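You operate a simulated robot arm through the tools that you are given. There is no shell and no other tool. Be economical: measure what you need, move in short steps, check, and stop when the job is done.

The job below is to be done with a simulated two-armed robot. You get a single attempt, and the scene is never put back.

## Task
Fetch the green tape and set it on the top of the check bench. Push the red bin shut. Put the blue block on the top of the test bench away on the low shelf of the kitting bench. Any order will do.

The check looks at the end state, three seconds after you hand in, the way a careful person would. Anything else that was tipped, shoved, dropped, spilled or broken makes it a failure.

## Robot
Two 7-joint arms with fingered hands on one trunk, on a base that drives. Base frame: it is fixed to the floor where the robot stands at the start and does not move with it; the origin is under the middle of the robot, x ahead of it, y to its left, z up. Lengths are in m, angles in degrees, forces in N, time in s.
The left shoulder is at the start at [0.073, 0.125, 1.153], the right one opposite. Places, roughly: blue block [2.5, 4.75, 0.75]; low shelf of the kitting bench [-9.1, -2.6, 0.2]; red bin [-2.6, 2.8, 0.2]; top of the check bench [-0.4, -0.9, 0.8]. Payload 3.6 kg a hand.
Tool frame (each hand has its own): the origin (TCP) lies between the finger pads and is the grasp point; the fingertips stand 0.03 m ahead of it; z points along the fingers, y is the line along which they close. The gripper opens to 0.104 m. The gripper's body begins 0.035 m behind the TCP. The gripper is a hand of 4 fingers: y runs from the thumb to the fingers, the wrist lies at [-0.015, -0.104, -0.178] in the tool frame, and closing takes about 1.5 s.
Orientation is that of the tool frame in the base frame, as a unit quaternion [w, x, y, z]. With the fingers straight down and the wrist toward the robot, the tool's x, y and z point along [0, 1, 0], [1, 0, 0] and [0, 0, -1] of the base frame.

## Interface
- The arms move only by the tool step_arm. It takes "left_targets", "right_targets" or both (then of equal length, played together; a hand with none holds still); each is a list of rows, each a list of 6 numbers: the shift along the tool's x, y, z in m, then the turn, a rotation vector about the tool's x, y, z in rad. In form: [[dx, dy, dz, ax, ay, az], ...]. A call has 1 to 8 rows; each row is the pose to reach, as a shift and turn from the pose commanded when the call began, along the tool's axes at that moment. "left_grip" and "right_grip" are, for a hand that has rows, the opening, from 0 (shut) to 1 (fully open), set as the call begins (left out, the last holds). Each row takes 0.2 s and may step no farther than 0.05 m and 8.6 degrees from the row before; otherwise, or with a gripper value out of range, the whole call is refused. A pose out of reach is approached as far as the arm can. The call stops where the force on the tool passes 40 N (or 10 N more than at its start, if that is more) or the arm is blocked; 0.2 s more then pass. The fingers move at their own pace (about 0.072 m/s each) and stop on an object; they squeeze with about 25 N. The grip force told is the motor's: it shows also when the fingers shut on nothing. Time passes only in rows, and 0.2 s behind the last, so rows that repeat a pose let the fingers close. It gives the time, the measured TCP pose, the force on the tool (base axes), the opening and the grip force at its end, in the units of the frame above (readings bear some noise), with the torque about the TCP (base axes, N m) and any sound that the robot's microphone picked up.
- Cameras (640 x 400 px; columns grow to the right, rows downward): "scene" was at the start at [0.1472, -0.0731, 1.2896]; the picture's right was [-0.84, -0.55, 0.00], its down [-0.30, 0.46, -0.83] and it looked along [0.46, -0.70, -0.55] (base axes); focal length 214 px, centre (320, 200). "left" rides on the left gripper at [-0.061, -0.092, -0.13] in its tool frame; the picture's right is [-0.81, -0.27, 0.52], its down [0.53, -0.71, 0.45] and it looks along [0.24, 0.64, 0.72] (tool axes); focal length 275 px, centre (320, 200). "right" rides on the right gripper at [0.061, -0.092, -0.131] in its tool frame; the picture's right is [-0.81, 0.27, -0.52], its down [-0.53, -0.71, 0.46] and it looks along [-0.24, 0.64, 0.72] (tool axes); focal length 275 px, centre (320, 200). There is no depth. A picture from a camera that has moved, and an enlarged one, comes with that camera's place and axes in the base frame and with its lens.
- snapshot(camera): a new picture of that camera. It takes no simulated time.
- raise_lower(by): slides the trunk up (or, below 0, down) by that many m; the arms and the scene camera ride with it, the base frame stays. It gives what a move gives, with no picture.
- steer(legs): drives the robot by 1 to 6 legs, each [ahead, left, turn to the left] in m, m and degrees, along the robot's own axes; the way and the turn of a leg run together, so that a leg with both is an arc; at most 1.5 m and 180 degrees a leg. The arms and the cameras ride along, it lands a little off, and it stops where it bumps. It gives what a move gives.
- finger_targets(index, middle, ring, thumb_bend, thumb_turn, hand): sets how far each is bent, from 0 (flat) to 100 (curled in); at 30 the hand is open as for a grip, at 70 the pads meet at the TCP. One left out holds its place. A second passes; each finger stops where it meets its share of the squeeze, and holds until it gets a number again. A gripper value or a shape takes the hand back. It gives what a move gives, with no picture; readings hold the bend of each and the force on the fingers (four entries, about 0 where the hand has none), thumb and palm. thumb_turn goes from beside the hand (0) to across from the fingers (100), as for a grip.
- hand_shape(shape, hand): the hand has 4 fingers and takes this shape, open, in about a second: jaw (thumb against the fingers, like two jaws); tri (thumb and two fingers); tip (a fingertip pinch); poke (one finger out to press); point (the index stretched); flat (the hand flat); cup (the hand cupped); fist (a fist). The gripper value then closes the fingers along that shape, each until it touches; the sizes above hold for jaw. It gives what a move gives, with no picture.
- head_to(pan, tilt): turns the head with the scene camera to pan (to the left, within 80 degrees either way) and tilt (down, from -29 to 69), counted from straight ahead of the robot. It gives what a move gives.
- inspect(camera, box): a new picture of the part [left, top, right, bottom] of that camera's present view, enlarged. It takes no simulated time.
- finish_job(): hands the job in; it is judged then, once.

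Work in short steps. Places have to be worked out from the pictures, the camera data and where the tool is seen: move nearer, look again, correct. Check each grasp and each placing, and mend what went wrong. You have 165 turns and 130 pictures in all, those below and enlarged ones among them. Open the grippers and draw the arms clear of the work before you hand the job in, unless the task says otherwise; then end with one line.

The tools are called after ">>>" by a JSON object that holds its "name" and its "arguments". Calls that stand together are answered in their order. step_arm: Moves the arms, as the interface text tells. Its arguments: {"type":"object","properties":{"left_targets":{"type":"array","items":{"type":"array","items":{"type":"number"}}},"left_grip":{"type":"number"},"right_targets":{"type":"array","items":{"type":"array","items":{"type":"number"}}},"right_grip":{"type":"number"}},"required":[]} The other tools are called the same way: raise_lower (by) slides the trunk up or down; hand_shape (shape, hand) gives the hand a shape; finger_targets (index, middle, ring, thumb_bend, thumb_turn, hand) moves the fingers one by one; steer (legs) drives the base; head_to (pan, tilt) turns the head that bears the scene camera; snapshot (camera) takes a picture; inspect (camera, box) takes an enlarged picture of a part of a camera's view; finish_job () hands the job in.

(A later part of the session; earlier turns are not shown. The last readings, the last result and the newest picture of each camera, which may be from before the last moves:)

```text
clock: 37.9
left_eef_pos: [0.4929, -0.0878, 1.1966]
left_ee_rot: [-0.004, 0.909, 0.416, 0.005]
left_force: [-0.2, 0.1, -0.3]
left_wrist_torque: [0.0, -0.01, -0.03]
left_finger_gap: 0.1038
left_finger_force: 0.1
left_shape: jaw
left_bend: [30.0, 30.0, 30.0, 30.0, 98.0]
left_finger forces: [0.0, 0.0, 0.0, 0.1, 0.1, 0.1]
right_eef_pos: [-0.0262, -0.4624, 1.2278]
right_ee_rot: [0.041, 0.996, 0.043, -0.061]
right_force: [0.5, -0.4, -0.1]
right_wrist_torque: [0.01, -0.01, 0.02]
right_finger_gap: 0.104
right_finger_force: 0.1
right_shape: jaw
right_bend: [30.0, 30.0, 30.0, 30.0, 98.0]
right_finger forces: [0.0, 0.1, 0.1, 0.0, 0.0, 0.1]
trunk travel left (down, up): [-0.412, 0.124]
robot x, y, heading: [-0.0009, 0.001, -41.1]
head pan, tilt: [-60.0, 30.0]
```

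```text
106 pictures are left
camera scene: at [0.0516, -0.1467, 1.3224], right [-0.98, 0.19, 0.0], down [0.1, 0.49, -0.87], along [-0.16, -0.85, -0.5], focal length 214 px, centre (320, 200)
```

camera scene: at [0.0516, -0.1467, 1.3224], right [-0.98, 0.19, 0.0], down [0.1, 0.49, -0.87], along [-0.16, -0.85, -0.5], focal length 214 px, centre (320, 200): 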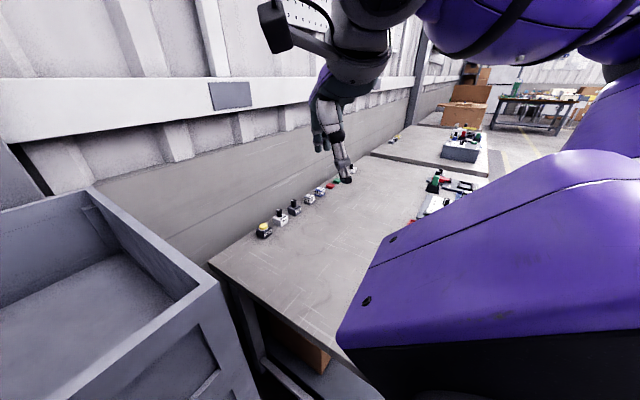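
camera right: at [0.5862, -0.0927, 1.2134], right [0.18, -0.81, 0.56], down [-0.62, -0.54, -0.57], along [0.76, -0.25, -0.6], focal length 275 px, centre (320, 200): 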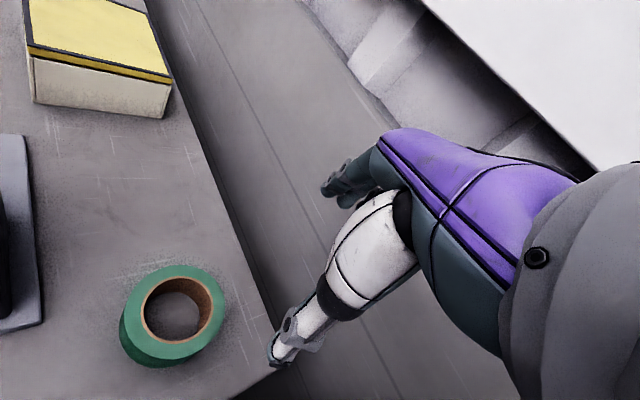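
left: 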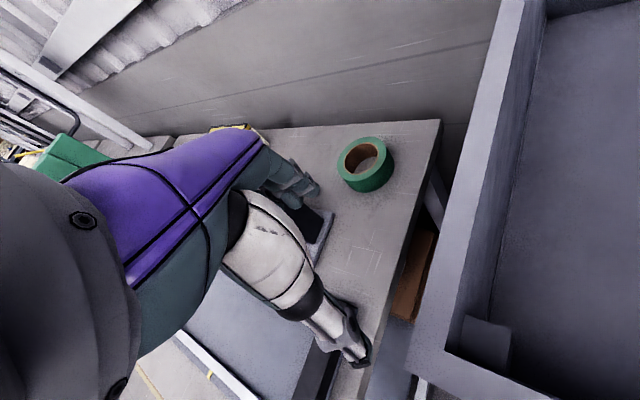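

Now the left hand has free access. Cabinet looks in place. I move the left hand over the far wall of the tape, turning to yaw 0.

>>> {"name": "step_arm", "arguments": {"left_targets": [[0.024, 0.032, 0.015, 0, 0, -0.102], [0.049, 0.063, 0.03, 0, 0, -0.204], [0.073, 0.095, 0.045, 0, 0, -0.306], [0.097, 0.127, 0.065, 0, 0, -0.409], [0.121, 0.159, 0.085, 0, 0, -0.511], [0.146, 0.19, 0.105, 0, 0, -0.613], [0.17, 0.222, 0.125, 0, 0, -0.715], [0.17, 0.222, 0.165, 0, 0, -0.715]]}}

>>> {"name": "head_to", "arguments": {"pan": 30, "tilt": 35}}

>>> {"name": "snapshot", "arguments": {"camera": "scene"}}

>>> {"name": "snapshot", "arguments": {"camera": "left"}}

```text
clock: 39.7
left_eef_pos: [0.7756, -0.0998, 1.0317]
left_ee_rot: [-0.002, 0.705, 0.709, 0.007]
left_force: [0.1, 0.0, -0.1]
left_wrist_torque: [-0.01, 0.0, -0.02]
left_finger_gap: 0.1041
left_finger_force: 0.0
left_shape: jaw
left_bend: [30.0, 30.0, 30.0, 30.0, 98.0]
left_finger forces: [0.0, 0.1, 0.0, 0.0, 0.0, 0.1]
right_eef_pos: [-0.0256, -0.4612, 1.2285]
right_ee_rot: [0.04, 0.996, 0.043, -0.06]
right_force: [0.1, 0.2, -0.4]
right_wrist_torque: [0.0, 0.01, 0.02]
right_finger_gap: 0.104
right_finger_force: 0.0
right_shape: jaw
right_bend: [30.0, 30.0, 30.0, 30.0, 98.0]
right_finger forces: [0.0, 0.0, 0.1, 0.1, 0.0, 0.1]
trunk travel left (down, up): [-0.412, 0.124]
robot x, y, heading: [0.0, 0.0002, -40.9]
head pan, tilt: [-60.0, 30.0]
```

```text
clock: 41.4
left_eef_pos: [0.7746, -0.1003, 1.0325]
left_ee_rot: [-0.002, 0.706, 0.708, 0.006]
left_force: [-0.2, 0.0, -0.1]
left_wrist_torque: [0.02, -0.02, -0.02]
left_finger_gap: 0.1039
left_finger_force: 0.1
left_shape: jaw
left_bend: [30.0, 30.0, 30.0, 30.0, 98.0]
left_finger forces: [0.1, 0.1, 0.0, 0.0, 0.1, 0.0]
right_eef_pos: [-0.0268, -0.4618, 1.2285]
right_ee_rot: [0.04, 0.996, 0.043, -0.061]
right_force: [-0.3, -0.5, 0.8]
right_wrist_torque: [-0.01, 0.01, -0.01]
right_finger_gap: 0.104
right_finger_force: 0.0
right_shape: jaw
right_bend: [30.0, 30.0, 30.0, 30.0, 98.0]
right_finger forces: [0.0, 0.0, 0.0, 0.0, 0.0, 0.0]
trunk travel left (down, up): [-0.412, 0.124]
robot x, y, heading: [0.0013, 0.0018, -40.8]
head pan, tilt: [30.0, 35.0]
```

```text
105 pictures are left
camera scene: at [0.1552, -0.0748, 1.3147], right [-0.19, -0.98, 0.0], down [-0.56, 0.11, -0.82], along [0.8, -0.16, -0.57], focal length 214 px, centre (320, 200)
```

scene: 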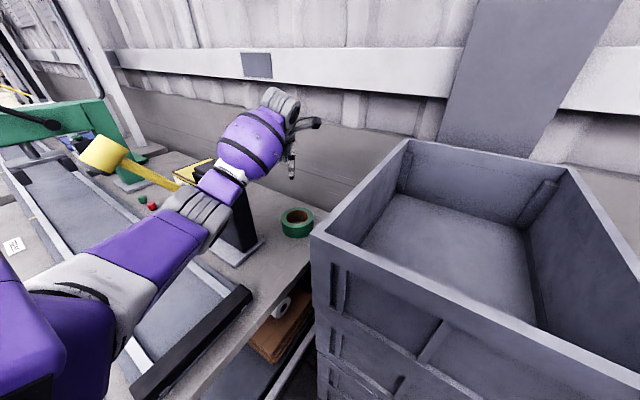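

```text
104 pictures are left
camera left: at [0.6826, -0.1633, 1.161], right [-0.27, -0.81, -0.53], down [-0.71, 0.54, -0.45], along [0.65, 0.25, -0.72], focal length 275 px, centre (320, 200)
```

left: 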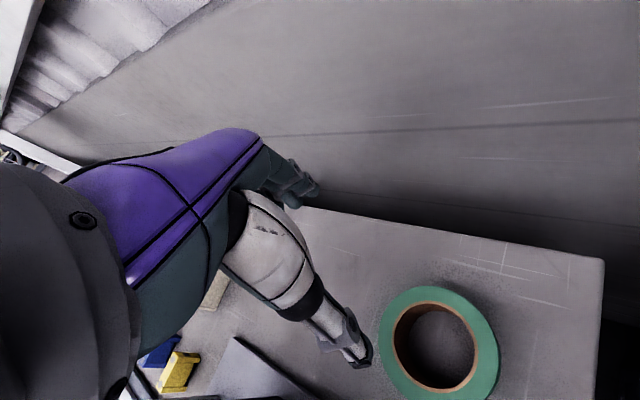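

The reach works, but the forearm passes near the post. I turn the hand 40° so its wrist lies farther from the post, and look.

>>> {"name": "step_arm", "arguments": {"left_targets": [[0.003, -0.002, 0, 0, 0, -0.14], [0.007, -0.004, 0, 0, 0, -0.28], [0.01, -0.006, 0, 0, 0, -0.42], [0.014, -0.008, 0, 0, 0, -0.56], [0.017, -0.01, 0, 0, 0, -0.7]]}}

>>> {"name": "snapshot", "arguments": {"camera": "scene"}}

>>> {"name": "snapshot", "arguments": {"camera": "left"}}

```text
clock: 42.6
left_eef_pos: [0.7632, -0.0858, 1.0325]
left_ee_rot: [0.0, 0.42, 0.908, 0.008]
left_force: [-0.3, 1.0, 0.3]
left_wrist_torque: [0.0, 0.05, -0.01]
left_finger_gap: 0.1038
left_finger_force: 0.1
left_shape: jaw
left_bend: [30.0, 30.0, 30.0, 30.0, 98.0]
left_finger forces: [0.0, 0.0, 0.1, 0.0, 0.0, 0.0]
right_eef_pos: [-0.0257, -0.462, 1.2269]
right_ee_rot: [0.039, 0.996, 0.043, -0.061]
right_force: [0.7, -0.9, -0.3]
right_wrist_torque: [0.03, 0.01, -0.02]
right_finger_gap: 0.1037
right_finger_force: 0.0
right_shape: jaw
right_bend: [30.0, 30.0, 30.0, 30.0, 98.0]
right_finger forces: [0.0, 0.0, 0.0, 0.0, 0.0, 0.1]
trunk travel left (down, up): [-0.412, 0.124]
robot x, y, heading: [-0.0012, 0.0038, -41.1]
head pan, tilt: [30.0, 35.0]
```

```text
103 pictures are left
camera scene: at [0.1552, -0.075, 1.3146], right [-0.19, -0.98, 0.0], down [-0.56, 0.11, -0.82], along [0.8, -0.16, -0.57], focal length 214 px, centre (320, 200)
```

scene: 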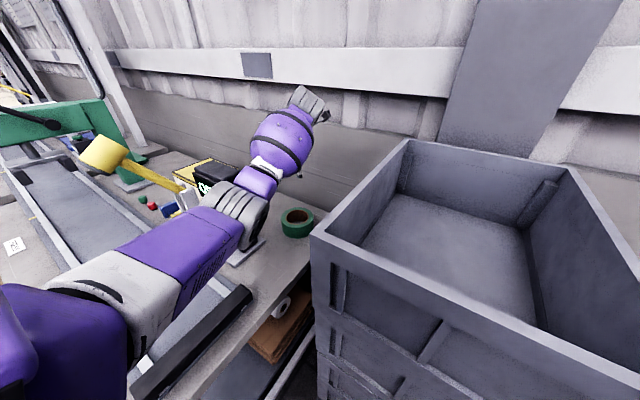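

```text
102 pictures are left
camera left: at [0.7332, -0.1924, 1.1609], right [0.32, -0.79, -0.53], down [-0.89, -0.05, -0.46], along [0.34, 0.61, -0.71], focal length 275 px, centre (320, 200)
```

left: 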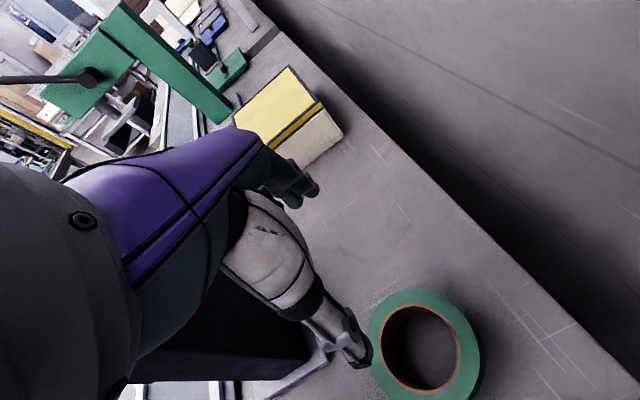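

Tape centre re-measured (0.728,-0.110); target wall point (0.763,-0.081). Descend 0.07 and watch the forearm against the post.

>>> {"name": "step_arm", "arguments": {"left_targets": [[0.003, 0.003, 0.025, 0, 0, 0], [0.003, 0.003, 0.05, 0, 0, 0], [0.003, 0.003, 0.075, 0, 0, 0]]}}

>>> {"name": "snapshot", "arguments": {"camera": "scene"}}

>>> {"name": "inspect", "arguments": {"camera": "scene", "box": [180, 80, 340, 280]}}

```text
clock: 43.4
left_eef_pos: [0.7633, -0.0798, 0.9583]
left_ee_rot: [0.0, 0.421, 0.907, 0.007]
left_force: [0.3, -0.6, 0.0]
left_wrist_torque: [-0.01, 0.02, 0.0]
left_finger_gap: 0.1039
left_finger_force: 0.1
left_shape: jaw
left_bend: [30.0, 30.0, 30.0, 30.0, 98.0]
left_finger forces: [0.0, 0.1, 0.0, 0.0, 0.0, 0.0]
right_eef_pos: [-0.0257, -0.4621, 1.2274]
right_ee_rot: [0.039, 0.996, 0.043, -0.06]
right_force: [-0.3, 0.7, 0.2]
right_wrist_torque: [0.0, -0.01, -0.02]
right_finger_gap: 0.1041
right_finger_force: 0.0
right_shape: jaw
right_bend: [30.0, 30.0, 30.0, 30.0, 98.0]
right_finger forces: [0.0, 0.1, 0.0, 0.0, 0.1, 0.0]
trunk travel left (down, up): [-0.412, 0.124]
robot x, y, heading: [-0.0001, -0.0004, -40.9]
head pan, tilt: [30.0, 35.0]
```

```text
101 pictures are left
camera scene: at [0.1554, -0.0747, 1.3146], right [-0.19, -0.98, 0.0], down [-0.56, 0.11, -0.82], along [0.8, -0.16, -0.57], focal length 214 px, centre (320, 200)
```

scene: 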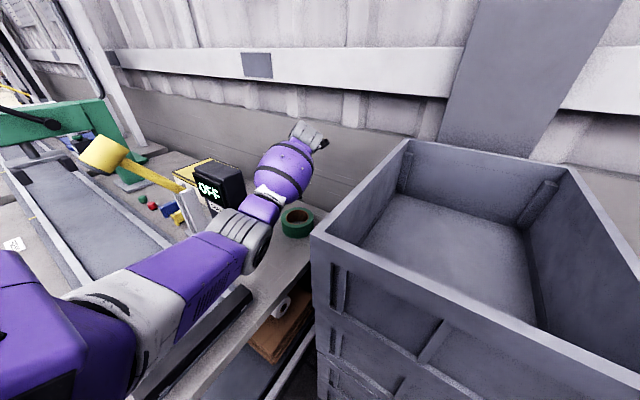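

```text
2.00 times, centred on (260, 180) of scene
camera zoom: at [0.1554, -0.0747, 1.3146], right [-0.19, -0.98, 0.0], down [-0.56, 0.11, -0.82], along [0.8, -0.16, -0.57], focal length 429 px, centre (440, 240)
```

zoom: 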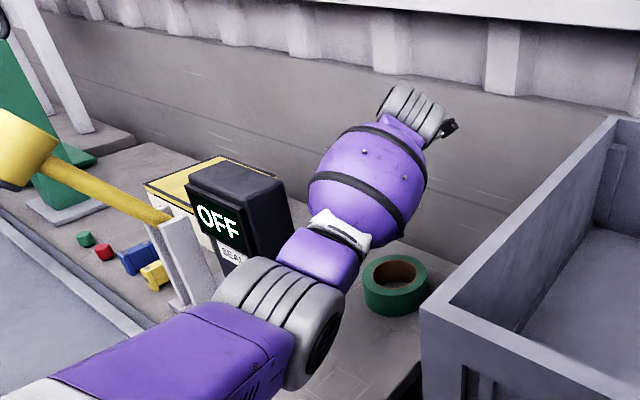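

The forearm passes in front of (not over) the post. Descend another 0.06 and look from the same view.

>>> {"name": "step_arm", "arguments": {"left_targets": [[0, 0, 0.02, 0, 0, 0], [0, 0, 0.04, 0, 0, 0], [0, 0, 0.06, 0, 0, 0]]}}

>>> {"name": "inspect", "arguments": {"camera": "scene", "box": [180, 80, 340, 280]}}

>>> {"name": "snapshot", "arguments": {"camera": "left"}}

```text
clock: 44.2
left_eef_pos: [0.7637, -0.0791, 0.8975]
left_ee_rot: [0.0, 0.42, 0.907, 0.006]
left_force: [-0.2, 0.0, 0.4]
left_wrist_torque: [0.0, -0.01, -0.01]
left_finger_gap: 0.1042
left_finger_force: 0.1
left_shape: jaw
left_bend: [30.0, 30.0, 30.0, 30.0, 98.0]
left_finger forces: [0.0, 0.0, 0.0, 0.0, 0.0, 0.0]
right_eef_pos: [-0.0259, -0.4611, 1.2281]
right_ee_rot: [0.04, 0.996, 0.043, -0.06]
right_force: [0.7, -0.1, -0.7]
right_wrist_torque: [-0.02, 0.01, 0.0]
right_finger_gap: 0.1038
right_finger_force: 0.1
right_shape: jaw
right_bend: [30.0, 30.0, 30.0, 30.0, 98.0]
right_finger forces: [0.0, 0.0, 0.1, 0.0, 0.1, 0.1]
trunk travel left (down, up): [-0.412, 0.124]
robot x, y, heading: [0.0011, -0.001, -41.1]
head pan, tilt: [30.0, 35.0]
```

```text
2.00 times, centred on (260, 180) of scene
camera zoom: at [0.1554, -0.0747, 1.3146], right [-0.19, -0.98, 0.0], down [-0.56, 0.11, -0.82], along [0.8, -0.16, -0.57], focal length 429 px, centre (440, 240)
```

zoom: 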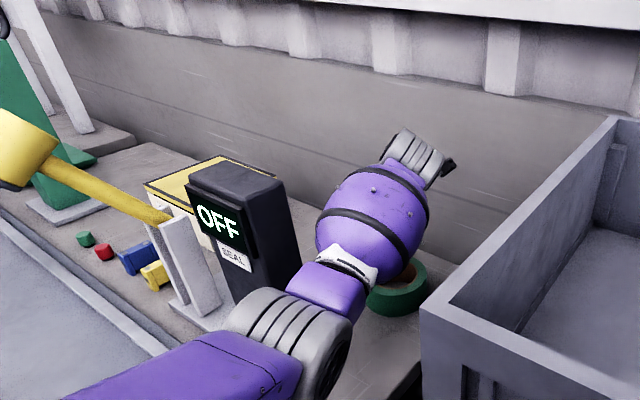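

```text
98 pictures are left
camera left: at [0.7335, -0.1864, 1.0267], right [0.32, -0.79, -0.53], down [-0.89, -0.05, -0.46], along [0.34, 0.61, -0.71], focal length 275 px, centre (320, 200)
```

left: 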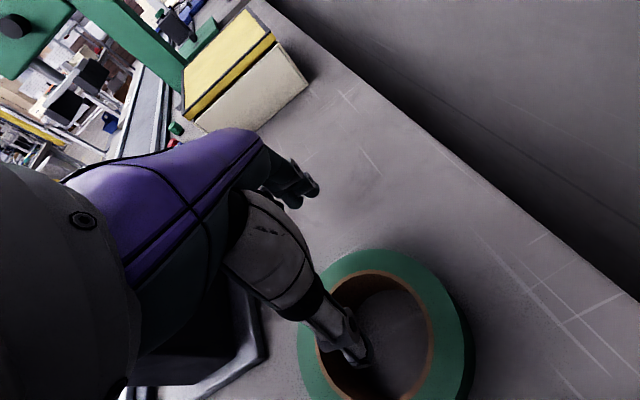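

The thumb is over the hole. Descend 0.06 so tips are just above the bench.

>>> {"name": "step_arm", "arguments": {"left_targets": [[0, 0, 0.02, 0, 0, 0], [0, 0, 0.04, 0, 0, 0], [0, 0, 0.058, 0, 0, 0]]}}

>>> {"name": "snapshot", "arguments": {"camera": "left"}}

>>> {"name": "inspect", "arguments": {"camera": "scene", "box": [180, 80, 340, 280]}}

```text
clock: 45.0
left_eef_pos: [0.7631, -0.0765, 0.8393]
left_ee_rot: [0.0, 0.421, 0.907, 0.007]
left_force: [-0.3, -0.7, -1.3]
left_wrist_torque: [-0.01, -0.01, -0.04]
left_finger_gap: 0.1041
left_finger_force: 0.0
left_shape: jaw
left_bend: [30.0, 30.0, 30.0, 30.0, 98.0]
left_finger forces: [0.1, 0.0, 0.0, 0.0, 0.1, 0.0]
right_eef_pos: [-0.0249, -0.462, 1.2278]
right_ee_rot: [0.039, 0.996, 0.044, -0.061]
right_force: [-0.1, 0.4, 0.8]
right_wrist_torque: [0.01, -0.01, 0.02]
right_finger_gap: 0.1038
right_finger_force: 0.0
right_shape: jaw
right_bend: [30.0, 30.0, 30.0, 30.0, 98.0]
right_finger forces: [0.0, 0.1, 0.0, 0.0, 0.0, 0.1]
trunk travel left (down, up): [-0.412, 0.124]
robot x, y, heading: [0.0015, 0.001, -40.8]
head pan, tilt: [30.0, 35.0]
```

```text
97 pictures are left
camera left: at [0.7335, -0.1847, 0.9684], right [0.32, -0.79, -0.53], down [-0.89, -0.05, -0.46], along [0.34, 0.61, -0.72], focal length 275 px, centre (320, 200)
```

left: 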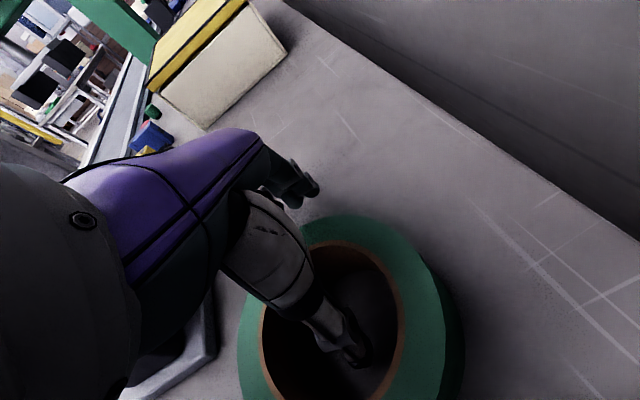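

```text
2.00 times, centred on (260, 180) of scene
camera zoom: at [0.1553, -0.0748, 1.3146], right [-0.19, -0.98, 0.0], down [-0.56, 0.11, -0.82], along [0.8, -0.16, -0.57], focal length 429 px, centre (440, 240)
```

zoom: 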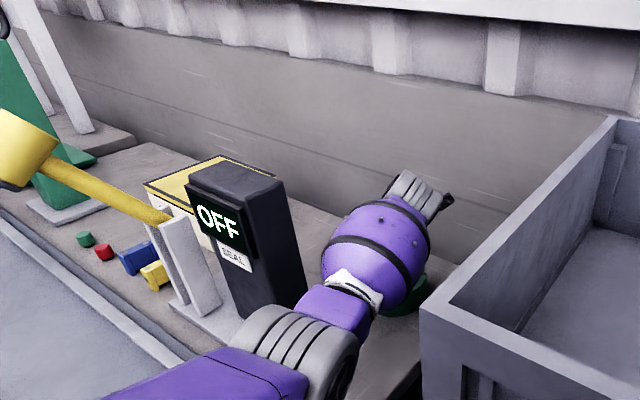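

Thumb is in the hole, fingers outside. Close.

>>> {"name": "step_arm", "arguments": {"left_targets": [[0, 0, 0.004, 0, 0, 0], [0, 0, 0.004, 0, 0, 0], [0, 0, 0.004, 0, 0, 0], [0, 0, 0.004, 0, 0, 0], [0, 0, 0.004, 0, 0, 0], [0, 0, 0.004, 0, 0, 0], [0, 0, 0.004, 0, 0, 0], [0, 0, 0.004, 0, 0, 0]], "left_grip": 0}}

>>> {"name": "snapshot", "arguments": {"camera": "left"}}

```text
clock: 46.8
left_eef_pos: [0.7652, -0.0773, 0.8352]
left_ee_rot: [0.0, 0.42, 0.908, 0.007]
left_force: [0.0, 0.4, 0.2]
left_wrist_torque: [-0.04, 0.0, -0.02]
left_finger_gap: 0.0132
left_finger_force: 25.1
left_shape: jaw
left_bend: [72.0, 65.0, 70.0, 74.0, 100.0]
left_finger forces: [13.0, 6.4, 2.5, 0.0, 22.4, 0.0]
right_eef_pos: [-0.026, -0.462, 1.2286]
right_ee_rot: [0.041, 0.996, 0.043, -0.06]
right_force: [0.4, 0.5, 0.4]
right_wrist_torque: [-0.03, -0.02, 0.01]
right_finger_gap: 0.1041
right_finger_force: 0.0
right_shape: jaw
right_bend: [30.0, 30.0, 30.0, 30.0, 98.0]
right_finger forces: [0.0, 0.0, 0.0, 0.0, 0.0, 0.0]
trunk travel left (down, up): [-0.412, 0.124]
robot x, y, heading: [-0.0012, 0.0034, -41.2]
head pan, tilt: [30.0, 35.0]
```

```text
95 pictures are left
camera left: at [0.7343, -0.1851, 0.9643], right [0.32, -0.79, -0.52], down [-0.89, -0.05, -0.46], along [0.34, 0.61, -0.72], focal length 275 px, centre (320, 200)
```

left: 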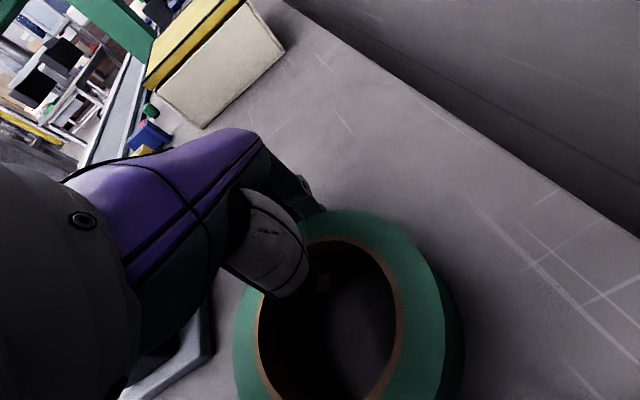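

Gripped (gap 0.013, 25 N). Lift straight up.

>>> {"name": "step_arm", "arguments": {"left_targets": [[0, 0, -0.03, 0, 0, 0], [0, 0, -0.07, 0, 0, 0], [0, 0, -0.11, 0, 0, 0], [0, 0, -0.15, 0, 0, 0], [0, 0, -0.19, 0, 0, 0], [0, 0, -0.23, 0, 0, 0], [0, -0.03, -0.26, 0, 0, 0], [0, -0.07, -0.28, 0, 0, 0]]}}

>>> {"name": "snapshot", "arguments": {"camera": "left"}}

>>> {"name": "snapshot", "arguments": {"camera": "scene"}}

```text
clock: 48.6
left_eef_pos: [0.7088, -0.1256, 1.1185]
left_ee_rot: [0.0, 0.421, 0.907, 0.007]
left_force: [-0.2, 0.2, -1.5]
left_wrist_torque: [0.05, -0.05, -0.05]
left_finger_gap: 0.013
left_finger_force: 25.2
left_shape: jaw
left_bend: [72.0, 65.0, 70.0, 74.0, 100.0]
left_finger forces: [14.1, 6.3, 1.8, 0.1, 22.4, 0.0]
right_eef_pos: [-0.0259, -0.4625, 1.2282]
right_ee_rot: [0.04, 0.997, 0.043, -0.059]
right_force: [0.0, -0.6, -0.2]
right_wrist_torque: [0.02, -0.01, -0.01]
right_finger_gap: 0.1038
right_finger_force: 0.2
right_shape: jaw
right_bend: [30.0, 30.0, 30.0, 30.0, 98.0]
right_finger forces: [0.1, 0.0, 0.0, 0.0, 0.0, 0.0]
trunk travel left (down, up): [-0.412, 0.124]
robot x, y, heading: [0.0037, -0.0015, -41.1]
head pan, tilt: [30.0, 35.0]
```

```text
94 pictures are left
camera left: at [0.679, -0.2351, 1.2466], right [0.32, -0.79, -0.53], down [-0.89, -0.05, -0.46], along [0.34, 0.61, -0.71], focal length 275 px, centre (320, 200)
```

left: 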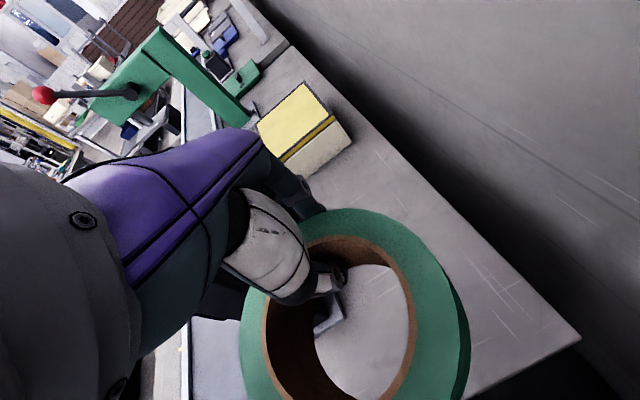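

```text
93 pictures are left
camera scene: at [0.1545, -0.0756, 1.3147], right [-0.19, -0.98, 0.0], down [-0.56, 0.11, -0.82], along [0.8, -0.16, -0.57], focal length 214 px, centre (320, 200)
```

scene: 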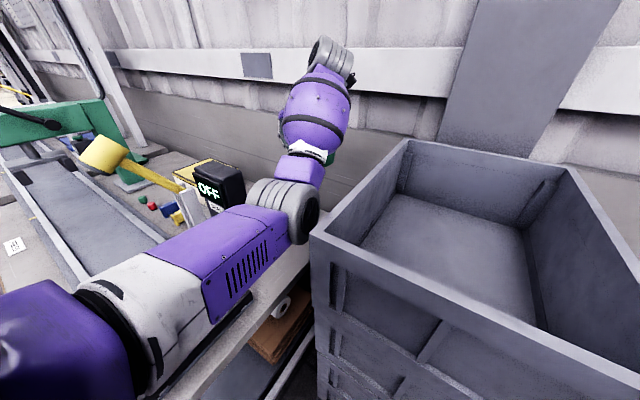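

Tape is held firmly. I raise the trunk and pull the hand in before turning over the cabinet.

>>> {"name": "raise_lower", "arguments": {"by": 0.11}}

>>> {"name": "step_arm", "arguments": {"left_targets": [[0.025, -0.021, 0, 0, 0, 0.13], [0.05, -0.042, 0, 0, 0, 0.26], [0.075, -0.063, 0, 0, 0, 0.39], [0.1, -0.084, 0, 0, 0, 0.52], [0.127, -0.105, 0, 0, 0, 0.65], [0.153, -0.126, 0, 0, 0, 0.78]]}}

>>> {"name": "snapshot", "arguments": {"camera": "scene"}}

```text
clock: 50.0
left_eef_pos: [0.711, -0.1278, 1.2225]
left_ee_rot: [-0.001, 0.42, 0.907, 0.007]
left_force: [0.6, 0.7, -1.6]
left_wrist_torque: [0.03, -0.05, 0.02]
left_finger_gap: 0.0131
left_finger_force: 24.9
left_shape: jaw
left_bend: [72.0, 65.0, 70.0, 74.0, 100.0]
left_finger forces: [14.2, 6.2, 1.9, 0.0, 22.2, 0.0]
right_eef_pos: [-0.0253, -0.4619, 1.3379]
right_ee_rot: [0.039, 0.996, 0.043, -0.061]
right_force: [0.1, -0.9, -0.8]
right_wrist_torque: [0.02, 0.02, 0.01]
right_finger_gap: 0.104
right_finger_force: 0.0
right_shape: jaw
right_bend: [30.0, 30.0, 30.0, 30.0, 98.0]
right_finger forces: [0.1, 0.0, 0.0, 0.0, 0.0, 0.0]
trunk travel left (down, up): [-0.522, 0.014]
robot x, y, heading: [0.0002, 0.0037, -41.1]
head pan, tilt: [30.0, 35.0]
```

```text
clock: 51.4
left_eef_pos: [0.5722, 0.0231, 1.2413]
left_ee_rot: [0.0, 0.645, 0.761, 0.061]
left_force: [0.5, -1.0, -1.1]
left_wrist_torque: [0.04, -0.09, 0.01]
left_finger_gap: 0.0131
left_finger_force: 25.2
left_shape: jaw
left_bend: [72.0, 65.0, 70.0, 74.0, 100.0]
left_finger forces: [14.7, 6.3, 1.3, 0.1, 22.3, 0.0]
right_eef_pos: [-0.011, -0.4387, 1.3437]
right_ee_rot: [0.046, 0.996, 0.05, -0.063]
right_force: [0.1, 0.6, -0.4]
right_wrist_torque: [0.01, 0.01, 0.03]
right_finger_gap: 0.1039
right_finger_force: 0.0
right_shape: jaw
right_bend: [30.0, 30.0, 30.0, 30.0, 98.0]
right_finger forces: [0.0, 0.0, 0.0, 0.1, 0.1, 0.1]
trunk travel left (down, up): [-0.522, 0.014]
robot x, y, heading: [0.0018, 0.0087, -40.2]
head pan, tilt: [30.0, 35.0]
stopped in row 6 (left hand): the arm was blocked; the commanded pose is now the measured one
```

```text
92 pictures are left
camera scene: at [0.1095, -0.0004, 1.439], right [-0.18, -0.98, 0.02], down [-0.57, 0.09, -0.82], along [0.8, -0.15, -0.57], focal length 214 px, centre (320, 200)
```

scene: 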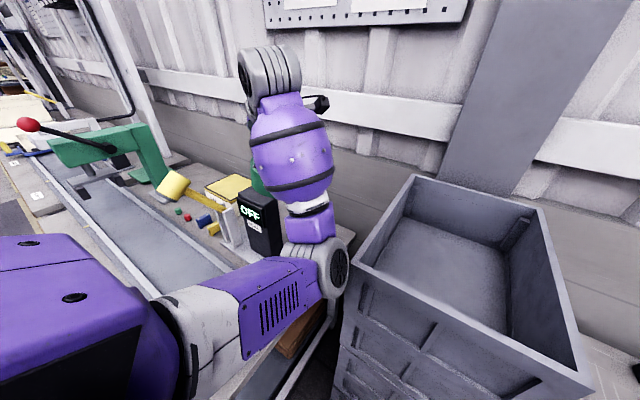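

The elbow has pressed on the cabinet corner (trunk leaned). I reverse the motion at once.

>>> {"name": "step_arm", "arguments": {"left_targets": [[0, 0.03, -0.02, 0, 0, -0.1], [0, 0.07, -0.03, 0, 0, -0.2], [0, 0.1, -0.03, 0, 0, -0.3]]}}

>>> {"name": "snapshot", "arguments": {"camera": "scene"}}

```text
clock: 52.2
left_eef_pos: [0.6573, 0.0052, 1.2814]
left_ee_rot: [0.007, 0.536, 0.842, 0.063]
left_force: [0.1, 0.8, -2.7]
left_wrist_torque: [0.0, -0.03, -0.06]
left_finger_gap: 0.0133
left_finger_force: 25.0
left_shape: jaw
left_bend: [72.0, 65.0, 70.0, 74.0, 100.0]
left_finger forces: [14.6, 6.5, 1.6, 0.0, 22.5, 0.1]
right_eef_pos: [-0.0211, -0.4555, 1.3396]
right_ee_rot: [0.042, 0.996, 0.046, -0.06]
right_force: [0.3, 0.9, -0.3]
right_wrist_torque: [-0.03, 0.0, -0.02]
right_finger_gap: 0.1038
right_finger_force: 0.0
right_shape: jaw
right_bend: [30.0, 30.0, 30.0, 30.0, 98.0]
right_finger forces: [0.0, 0.0, 0.0, 0.0, 0.1, 0.0]
trunk travel left (down, up): [-0.522, 0.014]
robot x, y, heading: [0.002, 0.004, -40.6]
head pan, tilt: [30.0, 35.0]
```

```text
91 pictures are left
camera scene: at [0.1024, -0.0193, 1.4399], right [-0.18, -0.98, 0.0], down [-0.56, 0.1, -0.82], along [0.8, -0.15, -0.57], focal length 214 px, centre (320, 200)
```

scene: 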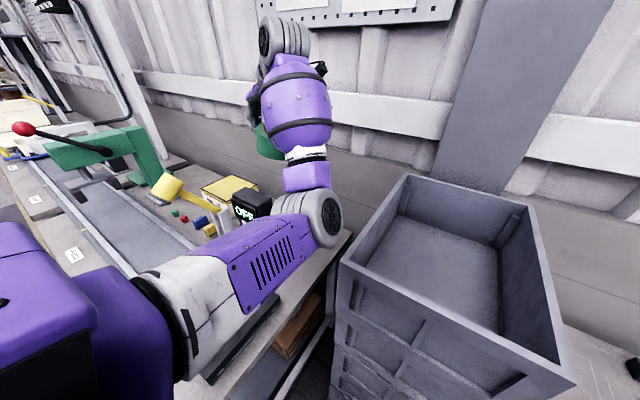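

Triangulation shows the cabinet rim is at z≈1.155 with its corner at (0.316,−0.093), unmoved. The check bench is the next bench in line (end edge from (0.31,−0.71) to about (−0.18,−0.2)); I'll back off into the aisle and then slide right to its long side, keeping heading.

>>> {"name": "steer", "arguments": {"legs": [[-0.4, 0, 0]]}}

>>> {"name": "head_to", "arguments": {"pan": -50, "tilt": 30}}

>>> {"name": "snapshot", "arguments": {"camera": "scene"}}

```text
clock: 54.7
left_eef_pos: [0.3566, 0.2588, 1.2797]
left_ee_rot: [0.005, 0.536, 0.841, 0.064]
left_force: [-0.3, 0.5, -1.7]
left_wrist_torque: [0.05, -0.07, 0.03]
left_finger_gap: 0.0131
left_finger_force: 25.2
left_shape: jaw
left_bend: [72.0, 65.0, 70.0, 74.0, 100.0]
left_finger forces: [14.6, 6.5, 1.4, 0.0, 22.5, 0.0]
right_eef_pos: [-0.3215, -0.2032, 1.3383]
right_ee_rot: [0.039, 0.996, 0.046, -0.06]
right_force: [0.0, -1.0, 0.6]
right_wrist_torque: [0.0, -0.02, -0.01]
right_finger_gap: 0.104
right_finger_force: 0.0
right_shape: jaw
right_bend: [30.0, 30.0, 30.0, 30.0, 98.0]
right_finger forces: [0.0, 0.0, 0.0, 0.0, 0.0, 0.0]
trunk travel left (down, up): [-0.522, 0.014]
robot x, y, heading: [-0.2957, 0.2564, -40.6]
head pan, tilt: [30.0, 35.0]
```

```text
clock: 56.2
left_eef_pos: [0.3571, 0.2583, 1.2817]
left_ee_rot: [0.006, 0.537, 0.841, 0.064]
left_force: [0.1, 0.0, -1.7]
left_wrist_torque: [0.05, -0.04, 0.01]
left_finger_gap: 0.013
left_finger_force: 25.4
left_shape: jaw
left_bend: [72.0, 65.0, 70.0, 74.0, 100.0]
left_finger forces: [14.6, 6.4, 1.5, 0.1, 22.5, 0.0]
right_eef_pos: [-0.3213, -0.2025, 1.3381]
right_ee_rot: [0.039, 0.996, 0.046, -0.06]
right_force: [-0.2, 0.3, -0.3]
right_wrist_torque: [0.0, 0.03, 0.02]
right_finger_gap: 0.104
right_finger_force: 0.0
right_shape: jaw
right_bend: [30.0, 30.0, 30.0, 30.0, 98.0]
right_finger forces: [0.0, 0.1, 0.0, 0.1, 0.0, 0.0]
trunk travel left (down, up): [-0.522, 0.014]
robot x, y, heading: [-0.2962, 0.2614, -40.8]
head pan, tilt: [-50.0, 30.0]
```

```text
90 pictures are left
camera scene: at [-0.286, 0.1593, 1.4475], right [-1.0, 0.01, 0.0], down [0.01, 0.5, -0.87], along [-0.01, -0.87, -0.5], focal length 214 px, centre (320, 200)
```

scene: 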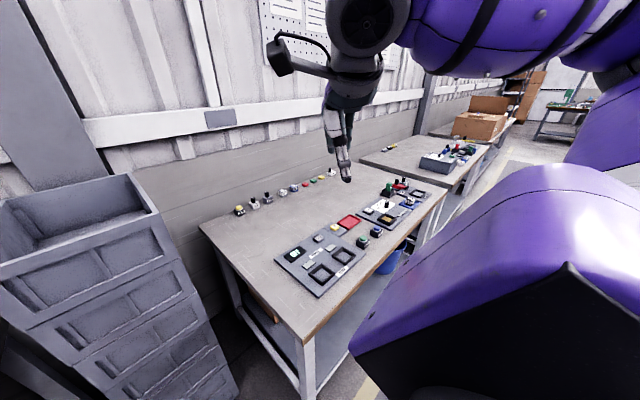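

The check bench is clear at about (0.0,−0.575), between the panel and the row of buttons. I turn right 57° here in the aisle, then shift to about (−0.09,0.085) so the left hand reaches that spot.

>>> {"name": "steer", "arguments": {"legs": [[0, 0, -57]]}}

>>> {"name": "head_to", "arguments": {"pan": 15, "tilt": 38}}

>>> {"name": "snapshot", "arguments": {"camera": "scene"}}

```text
clock: 59.2
left_eef_pos: [0.0526, -0.2917, 1.2802]
left_ee_rot: [0.036, 0.875, 0.48, 0.054]
left_force: [0.0, -1.4, -1.1]
left_wrist_torque: [0.0, -0.07, -0.02]
left_finger_gap: 0.0132
left_finger_force: 25.0
left_shape: jaw
left_bend: [72.0, 65.0, 70.0, 74.0, 100.0]
left_finger forces: [14.5, 6.2, 1.4, 0.0, 21.9, 0.1]
right_eef_pos: [-0.7005, 0.0296, 1.339]
right_ee_rot: [0.006, 0.896, -0.438, -0.072]
right_force: [0.3, -0.7, 0.8]
right_wrist_torque: [0.01, -0.01, 0.03]
right_finger_gap: 0.1039
right_finger_force: 0.0
right_shape: jaw
right_bend: [30.0, 30.0, 30.0, 30.0, 98.0]
right_finger forces: [0.0, 0.1, 0.0, 0.0, 0.0, 0.1]
trunk travel left (down, up): [-0.522, 0.014]
robot x, y, heading: [-0.2975, 0.2599, -98.0]
head pan, tilt: [-50.0, 30.0]
```

```text
clock: 60.5
left_eef_pos: [0.0521, -0.2927, 1.281]
left_ee_rot: [0.036, 0.875, 0.48, 0.054]
left_force: [-1.2, -0.8, -2.0]
left_wrist_torque: [-0.01, -0.07, 0.02]
left_finger_gap: 0.0131
left_finger_force: 24.9
left_shape: jaw
left_bend: [72.0, 65.0, 70.0, 74.0, 100.0]
left_finger forces: [14.4, 6.2, 1.3, 0.0, 21.9, 0.0]
right_eef_pos: [-0.7008, 0.0301, 1.3381]
right_ee_rot: [0.006, 0.896, -0.439, -0.072]
right_force: [-0.2, 0.4, 0.3]
right_wrist_torque: [0.0, 0.03, 0.01]
right_finger_gap: 0.1039
right_finger_force: 0.2
right_shape: jaw
right_bend: [30.0, 30.0, 30.0, 30.0, 98.0]
right_finger forces: [0.0, 0.0, 0.0, 0.1, 0.0, 0.0]
trunk travel left (down, up): [-0.522, 0.014]
robot x, y, heading: [-0.2994, 0.2574, -97.9]
head pan, tilt: [15.0, 38.0]
```

```text
89 pictures are left
camera scene: at [-0.2911, 0.1578, 1.4352], right [-0.99, -0.12, 0.0], down [-0.07, 0.61, -0.79], along [0.09, -0.78, -0.62], focal length 214 px, centre (320, 200)
```

scene: 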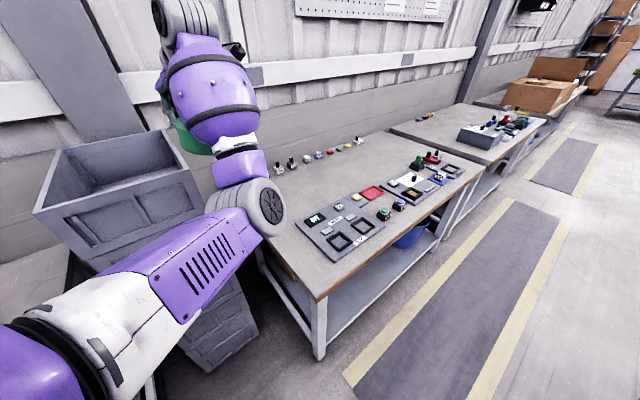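

Shift toward the gap: ahead 0.115, left 0.175.

>>> {"name": "steer", "arguments": {"legs": [[0.115, 0.175, 0]]}}

>>> {"name": "snapshot", "arguments": {"camera": "scene"}}

>>> {"name": "snapshot", "arguments": {"camera": "left"}}

```text
clock: 62.1
left_eef_pos: [0.2058, -0.4279, 1.2829]
left_ee_rot: [0.036, 0.875, 0.479, 0.054]
left_force: [0.0, -0.2, -2.0]
left_wrist_torque: [-0.05, -0.05, 0.01]
left_finger_gap: 0.013
left_finger_force: 24.8
left_shape: jaw
left_bend: [72.0, 65.0, 70.0, 74.0, 100.0]
left_finger forces: [14.4, 6.1, 1.3, 0.1, 22.0, 0.0]
right_eef_pos: [-0.5477, -0.1042, 1.3378]
right_ee_rot: [0.007, 0.896, -0.439, -0.072]
right_force: [-0.4, -0.8, 0.0]
right_wrist_torque: [0.0, -0.05, 0.01]
right_finger_gap: 0.104
right_finger_force: 0.1
right_shape: jaw
right_bend: [30.0, 30.0, 30.0, 30.0, 98.0]
right_finger forces: [0.1, 0.0, 0.0, 0.0, 0.0, 0.0]
trunk travel left (down, up): [-0.522, 0.014]
robot x, y, heading: [-0.1443, 0.1259, -98.1]
head pan, tilt: [15.0, 38.0]
```

```text
88 pictures are left
camera scene: at [-0.1367, 0.0228, 1.4352], right [-0.99, -0.12, 0.0], down [-0.07, 0.61, -0.79], along [0.09, -0.78, -0.62], focal length 214 px, centre (320, 200)
```

scene: 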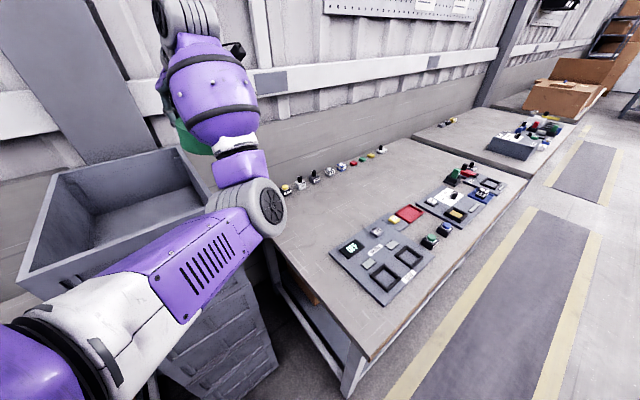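

```text
87 pictures are left
camera left: at [0.0804, -0.4288, 1.3961], right [-0.6, -0.54, -0.59], down [-0.25, 0.83, -0.5], along [0.76, -0.15, -0.63], focal length 275 px, centre (320, 200)
```

left: 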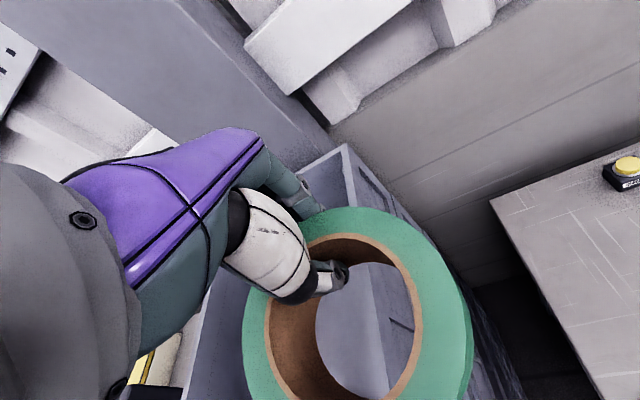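

Tape is still held. I move it toward the target with levelling and a 29° turn of the hand, staying high.

>>> {"name": "step_arm", "arguments": {"left_targets": [[-0.037, -0.008, 0, 0.014, -0.013, 0.071], [-0.074, -0.016, 0, 0.029, -0.025, 0.143], [-0.111, -0.024, 0, 0.043, -0.038, 0.214], [-0.148, -0.033, 0, 0.057, -0.051, 0.286], [-0.185, -0.041, 0, 0.071, -0.064, 0.357], [-0.222, -0.049, 0, 0.086, -0.076, 0.429], [-0.259, -0.057, 0, 0.1, -0.089, 0.5]]}}

>>> {"name": "snapshot", "arguments": {"camera": "scene"}}

>>> {"name": "snapshot", "arguments": {"camera": "left"}}

```text
clock: 63.7
left_eef_pos: [0.0216, -0.6009, 1.2541]
left_ee_rot: [0.001, 0.969, 0.249, -0.003]
left_force: [-0.2, -0.1, -1.2]
left_wrist_torque: [-0.08, -0.06, -0.01]
left_finger_gap: 0.0129
left_finger_force: 25.3
left_shape: jaw
left_bend: [72.0, 65.0, 70.0, 74.0, 100.0]
left_finger forces: [14.4, 6.2, 1.3, 0.1, 21.8, 0.0]
left hand out of reach, approached as far as the arm can: row 7
right_eef_pos: [-0.5474, -0.1029, 1.3391]
right_ee_rot: [0.006, 0.896, -0.438, -0.072]
right_force: [0.1, 0.4, -0.8]
right_wrist_torque: [0.04, 0.02, 0.0]
right_finger_gap: 0.1041
right_finger_force: 0.0
right_shape: jaw
right_bend: [30.0, 30.0, 30.0, 30.0, 98.0]
right_finger forces: [0.0, 0.0, 0.1, 0.0, 0.0, 0.1]
trunk travel left (down, up): [-0.522, 0.014]
robot x, y, heading: [-0.1477, 0.1224, -97.9]
head pan, tilt: [15.0, 38.0]
```

```text
86 pictures are left
camera scene: at [-0.1368, 0.023, 1.4351], right [-0.99, -0.12, 0.0], down [-0.07, 0.61, -0.79], along [0.09, -0.78, -0.62], focal length 214 px, centre (320, 200)
```

scene: 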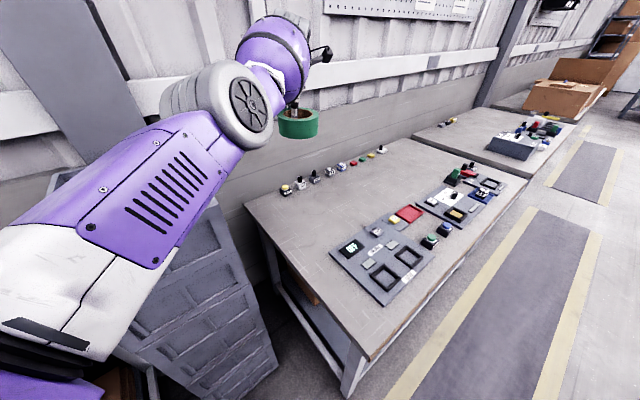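

```text
85 pictures are left
camera left: at [-0.0748, -0.5498, 1.3845], right [-0.84, -0.15, -0.51], down [0.12, 0.88, -0.46], along [0.52, -0.45, -0.73], focal length 275 px, centre (320, 200)
```

left: 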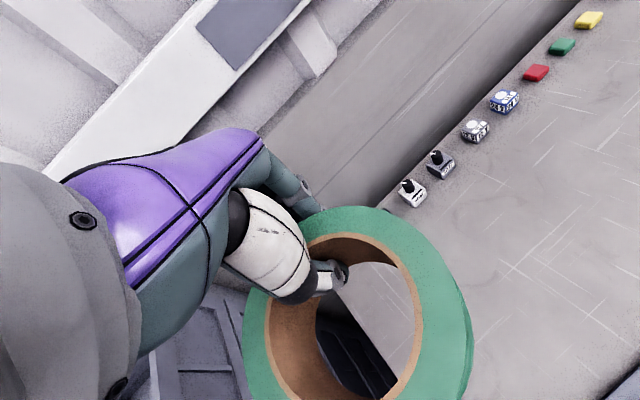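

Tape centre is now above ≈(0.00,−0.565). Arm will straighten as it lowers, so the elbow should move away from the cabinet; I lower 0.15 and watch.

>>> {"name": "step_arm", "arguments": {"left_targets": [[0, 0, 0.04, 0, 0, 0], [0, 0, 0.08, 0, 0, 0], [0, 0, 0.12, 0, 0, 0], [0, 0, 0.16, 0, 0, 0]]}}

>>> {"name": "snapshot", "arguments": {"camera": "scene"}}

```text
clock: 64.7
left_eef_pos: [0.0238, -0.6005, 1.0923]
left_ee_rot: [-0.001, 0.969, 0.249, -0.002]
left_force: [0.1, 0.2, -0.8]
left_wrist_torque: [-0.05, -0.03, 0.01]
left_finger_gap: 0.013
left_finger_force: 24.8
left_shape: jaw
left_bend: [72.0, 65.0, 70.0, 74.0, 100.0]
left_finger forces: [14.2, 6.2, 1.3, 0.0, 21.6, 0.0]
right_eef_pos: [-0.5466, -0.1042, 1.3383]
right_ee_rot: [0.006, 0.896, -0.438, -0.071]
right_force: [-1.1, 0.1, 0.2]
right_wrist_torque: [0.01, -0.02, 0.0]
right_finger_gap: 0.1039
right_finger_force: 0.0
right_shape: jaw
right_bend: [30.0, 30.0, 30.0, 30.0, 98.0]
right_finger forces: [0.1, 0.0, 0.1, 0.0, 0.1, 0.1]
trunk travel left (down, up): [-0.522, 0.014]
robot x, y, heading: [-0.1493, 0.1238, -98.2]
head pan, tilt: [15.0, 38.0]
```

```text
84 pictures are left
camera scene: at [-0.1364, 0.0221, 1.4351], right [-0.99, -0.12, 0.0], down [-0.07, 0.61, -0.79], along [0.09, -0.78, -0.62], focal length 214 px, centre (320, 200)
```

scene: 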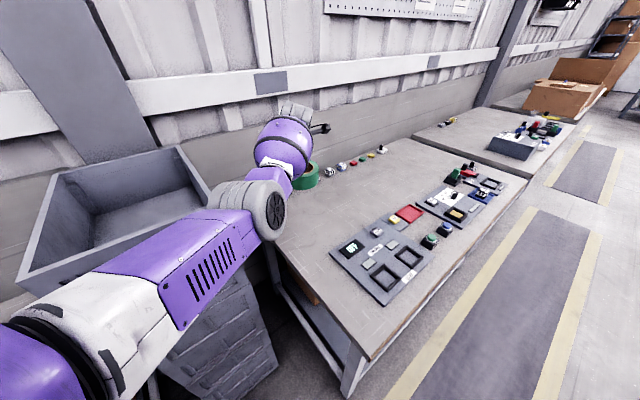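

Good, elbow stays in front of the cabinet. Lower another 0.1.

>>> {"name": "step_arm", "arguments": {"left_targets": [[0, 0, 0.035, 0, 0, 0], [0, 0, 0.07, 0, 0, 0], [0, 0, 0.1, 0, 0, 0]]}}

>>> {"name": "snapshot", "arguments": {"camera": "scene"}}

```text
clock: 65.5
left_eef_pos: [0.0229, -0.5996, 0.9907]
left_ee_rot: [-0.001, 0.969, 0.248, -0.002]
left_force: [0.5, -1.2, -1.7]
left_wrist_torque: [-0.03, -0.02, 0.02]
left_finger_gap: 0.0131
left_finger_force: 25.3
left_shape: jaw
left_bend: [72.0, 65.0, 70.0, 74.0, 100.0]
left_finger forces: [14.3, 6.1, 1.3, 0.0, 21.5, 0.1]
right_eef_pos: [-0.547, -0.1041, 1.3372]
right_ee_rot: [0.006, 0.896, -0.438, -0.072]
right_force: [0.0, -0.7, 0.2]
right_wrist_torque: [-0.01, 0.0, -0.01]
right_finger_gap: 0.1038
right_finger_force: 0.3
right_shape: jaw
right_bend: [30.0, 30.0, 30.0, 30.0, 98.0]
right_finger forces: [0.1, 0.0, 0.0, 0.0, 0.0, 0.0]
trunk travel left (down, up): [-0.522, 0.014]
robot x, y, heading: [-0.1421, 0.1256, -98.2]
head pan, tilt: [15.0, 38.0]
```

```text
83 pictures are left
camera scene: at [-0.1366, 0.0224, 1.4352], right [-0.99, -0.12, 0.0], down [-0.07, 0.61, -0.79], along [0.09, -0.78, -0.62], focal length 214 px, centre (320, 200)
```

scene: 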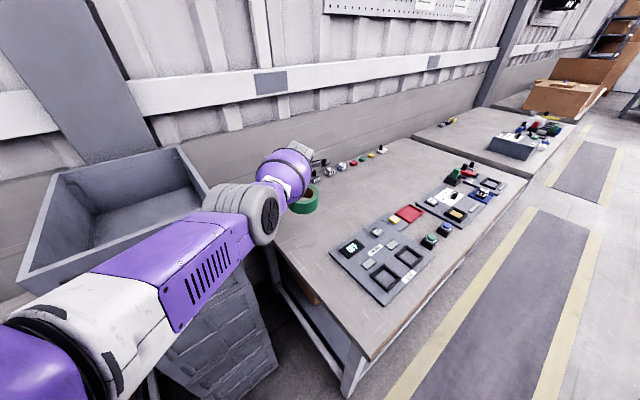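

The elbow is only ~3 cm off the cabinet face. I shift the base 5 cm away toward the aisle before going lower.

>>> {"name": "steer", "arguments": {"legs": [[-0.029, -0.04, 0]]}}

>>> {"name": "raise_lower", "arguments": {"by": -0.06}}

>>> {"name": "snapshot", "arguments": {"camera": "scene"}}

```text
clock: 66.5
left_eef_pos: [-0.0129, -0.5658, 0.9905]
left_ee_rot: [-0.002, 0.968, 0.249, -0.001]
left_force: [0.2, -0.3, -1.4]
left_wrist_torque: [-0.08, -0.03, 0.03]
left_finger_gap: 0.0129
left_finger_force: 24.7
left_shape: jaw
left_bend: [72.0, 65.0, 70.0, 74.0, 100.0]
left_finger forces: [14.3, 6.1, 1.3, 0.0, 21.6, 0.0]
right_eef_pos: [-0.5815, -0.0706, 1.3387]
right_ee_rot: [0.006, 0.896, -0.439, -0.07]
right_force: [-0.1, 0.3, -0.5]
right_wrist_torque: [-0.02, 0.03, -0.03]
right_finger_gap: 0.1038
right_finger_force: 0.1
right_shape: jaw
right_bend: [30.0, 30.0, 30.0, 30.0, 98.0]
right_finger forces: [0.0, 0.0, 0.0, 0.0, 0.0, 0.0]
trunk travel left (down, up): [-0.522, 0.014]
robot x, y, heading: [-0.1826, 0.1594, -98.2]
head pan, tilt: [15.0, 38.0]
```

```text
clock: 67.5
left_eef_pos: [-0.0124, -0.5656, 0.9323]
left_ee_rot: [-0.001, 0.969, 0.249, -0.002]
left_force: [-0.5, 0.1, -0.2]
left_wrist_torque: [-0.04, -0.01, 0.0]
left_finger_gap: 0.013
left_finger_force: 25.2
left_shape: jaw
left_bend: [72.0, 65.0, 70.0, 74.0, 100.0]
left_finger forces: [14.2, 6.2, 1.3, 0.0, 21.5, 0.1]
right_eef_pos: [-0.5809, -0.0706, 1.2778]
right_ee_rot: [0.007, 0.895, -0.439, -0.072]
right_force: [0.0, -0.3, 0.4]
right_wrist_torque: [-0.02, -0.02, 0.0]
right_finger_gap: 0.1039
right_finger_force: 0.2
right_shape: jaw
right_bend: [30.0, 30.0, 30.0, 30.0, 98.0]
right_finger forces: [0.1, 0.1, 0.1, 0.1, 0.0, 0.1]
trunk travel left (down, up): [-0.462, 0.074]
robot x, y, heading: [-0.1773, 0.1624, -98.0]
head pan, tilt: [15.0, 38.0]
```

```text
82 pictures are left
camera scene: at [-0.1786, 0.0064, 1.3673], right [-0.99, -0.12, 0.0], down [-0.07, 0.61, -0.79], along [0.09, -0.78, -0.62], focal length 214 px, centre (320, 200)
```

scene: 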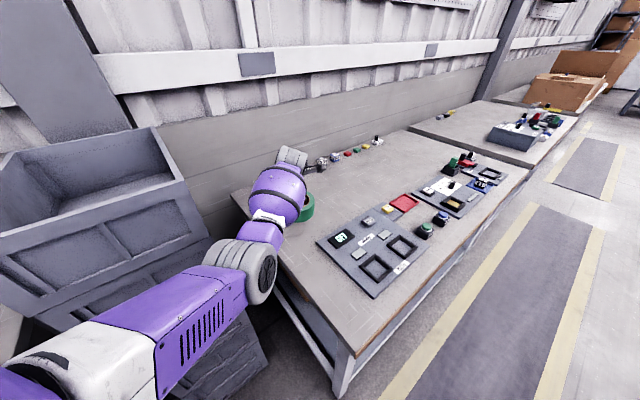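

Move the hand out 6 cm, then lower to just above the bench.

>>> {"name": "step_arm", "arguments": {"left_targets": [[-0.001, 0.03, 0, 0, 0, 0], [-0.003, 0.062, 0, 0, 0, 0], [-0.003, 0.062, 0.03, 0, 0, 0], [-0.003, 0.062, 0.06, 0, 0, 0], [-0.003, 0.062, 0.085, 0, 0, 0]]}}

>>> {"name": "snapshot", "arguments": {"camera": "scene"}}

>>> {"name": "snapshot", "arguments": {"camera": "left"}}

```text
clock: 68.7
left_eef_pos: [0.0213, -0.5941, 0.8779]
left_ee_rot: [-0.001, 0.969, 0.249, -0.001]
left_force: [-0.9, 0.8, -0.7]
left_wrist_torque: [-0.05, -0.07, 0.0]
left_finger_gap: 0.0129
left_finger_force: 24.9
left_shape: jaw
left_bend: [72.0, 65.0, 70.0, 75.0, 100.0]
left_finger forces: [14.6, 6.4, 1.3, 0.0, 22.0, 0.1]
left hand out of reach, approached as far as the arm can: row 2, 3, 4, 5
right_eef_pos: [-0.5817, -0.07, 1.2785]
right_ee_rot: [0.006, 0.896, -0.439, -0.072]
right_force: [0.2, 0.1, 0.2]
right_wrist_torque: [0.03, 0.01, -0.02]
right_finger_gap: 0.1039
right_finger_force: 0.1
right_shape: jaw
right_bend: [30.0, 30.0, 30.0, 30.0, 98.0]
right_finger forces: [0.0, 0.0, 0.0, 0.1, 0.0, 0.0]
trunk travel left (down, up): [-0.462, 0.074]
robot x, y, heading: [-0.177, 0.157, -98.1]
head pan, tilt: [15.0, 38.0]
```

```text
81 pictures are left
camera scene: at [-0.1785, 0.0064, 1.3673], right [-0.99, -0.12, 0.0], down [-0.07, 0.61, -0.79], along [0.09, -0.78, -0.62], focal length 214 px, centre (320, 200)
```

scene: 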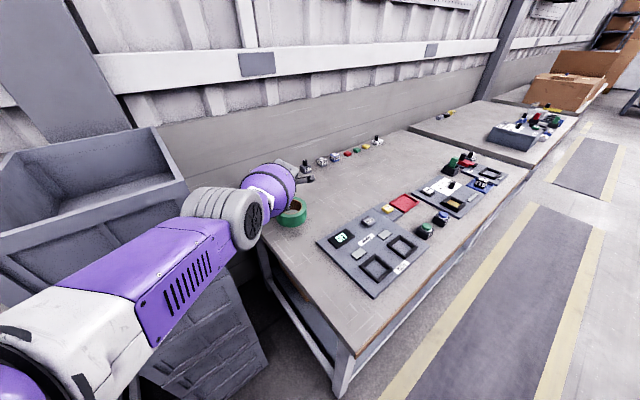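

```text
80 pictures are left
camera left: at [-0.0752, -0.5431, 1.0083], right [-0.84, -0.15, -0.51], down [0.12, 0.88, -0.46], along [0.52, -0.45, -0.73], focal length 275 px, centre (320, 200)
```

left: 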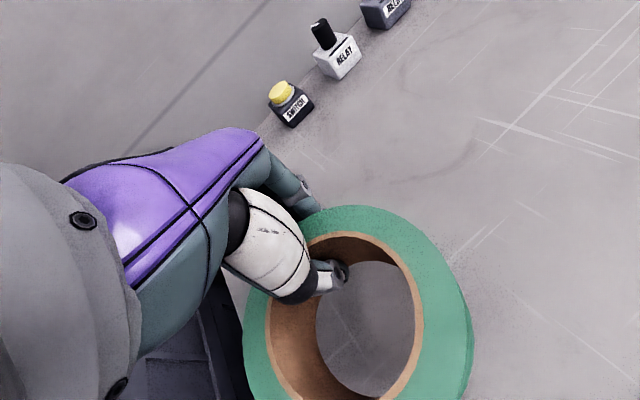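

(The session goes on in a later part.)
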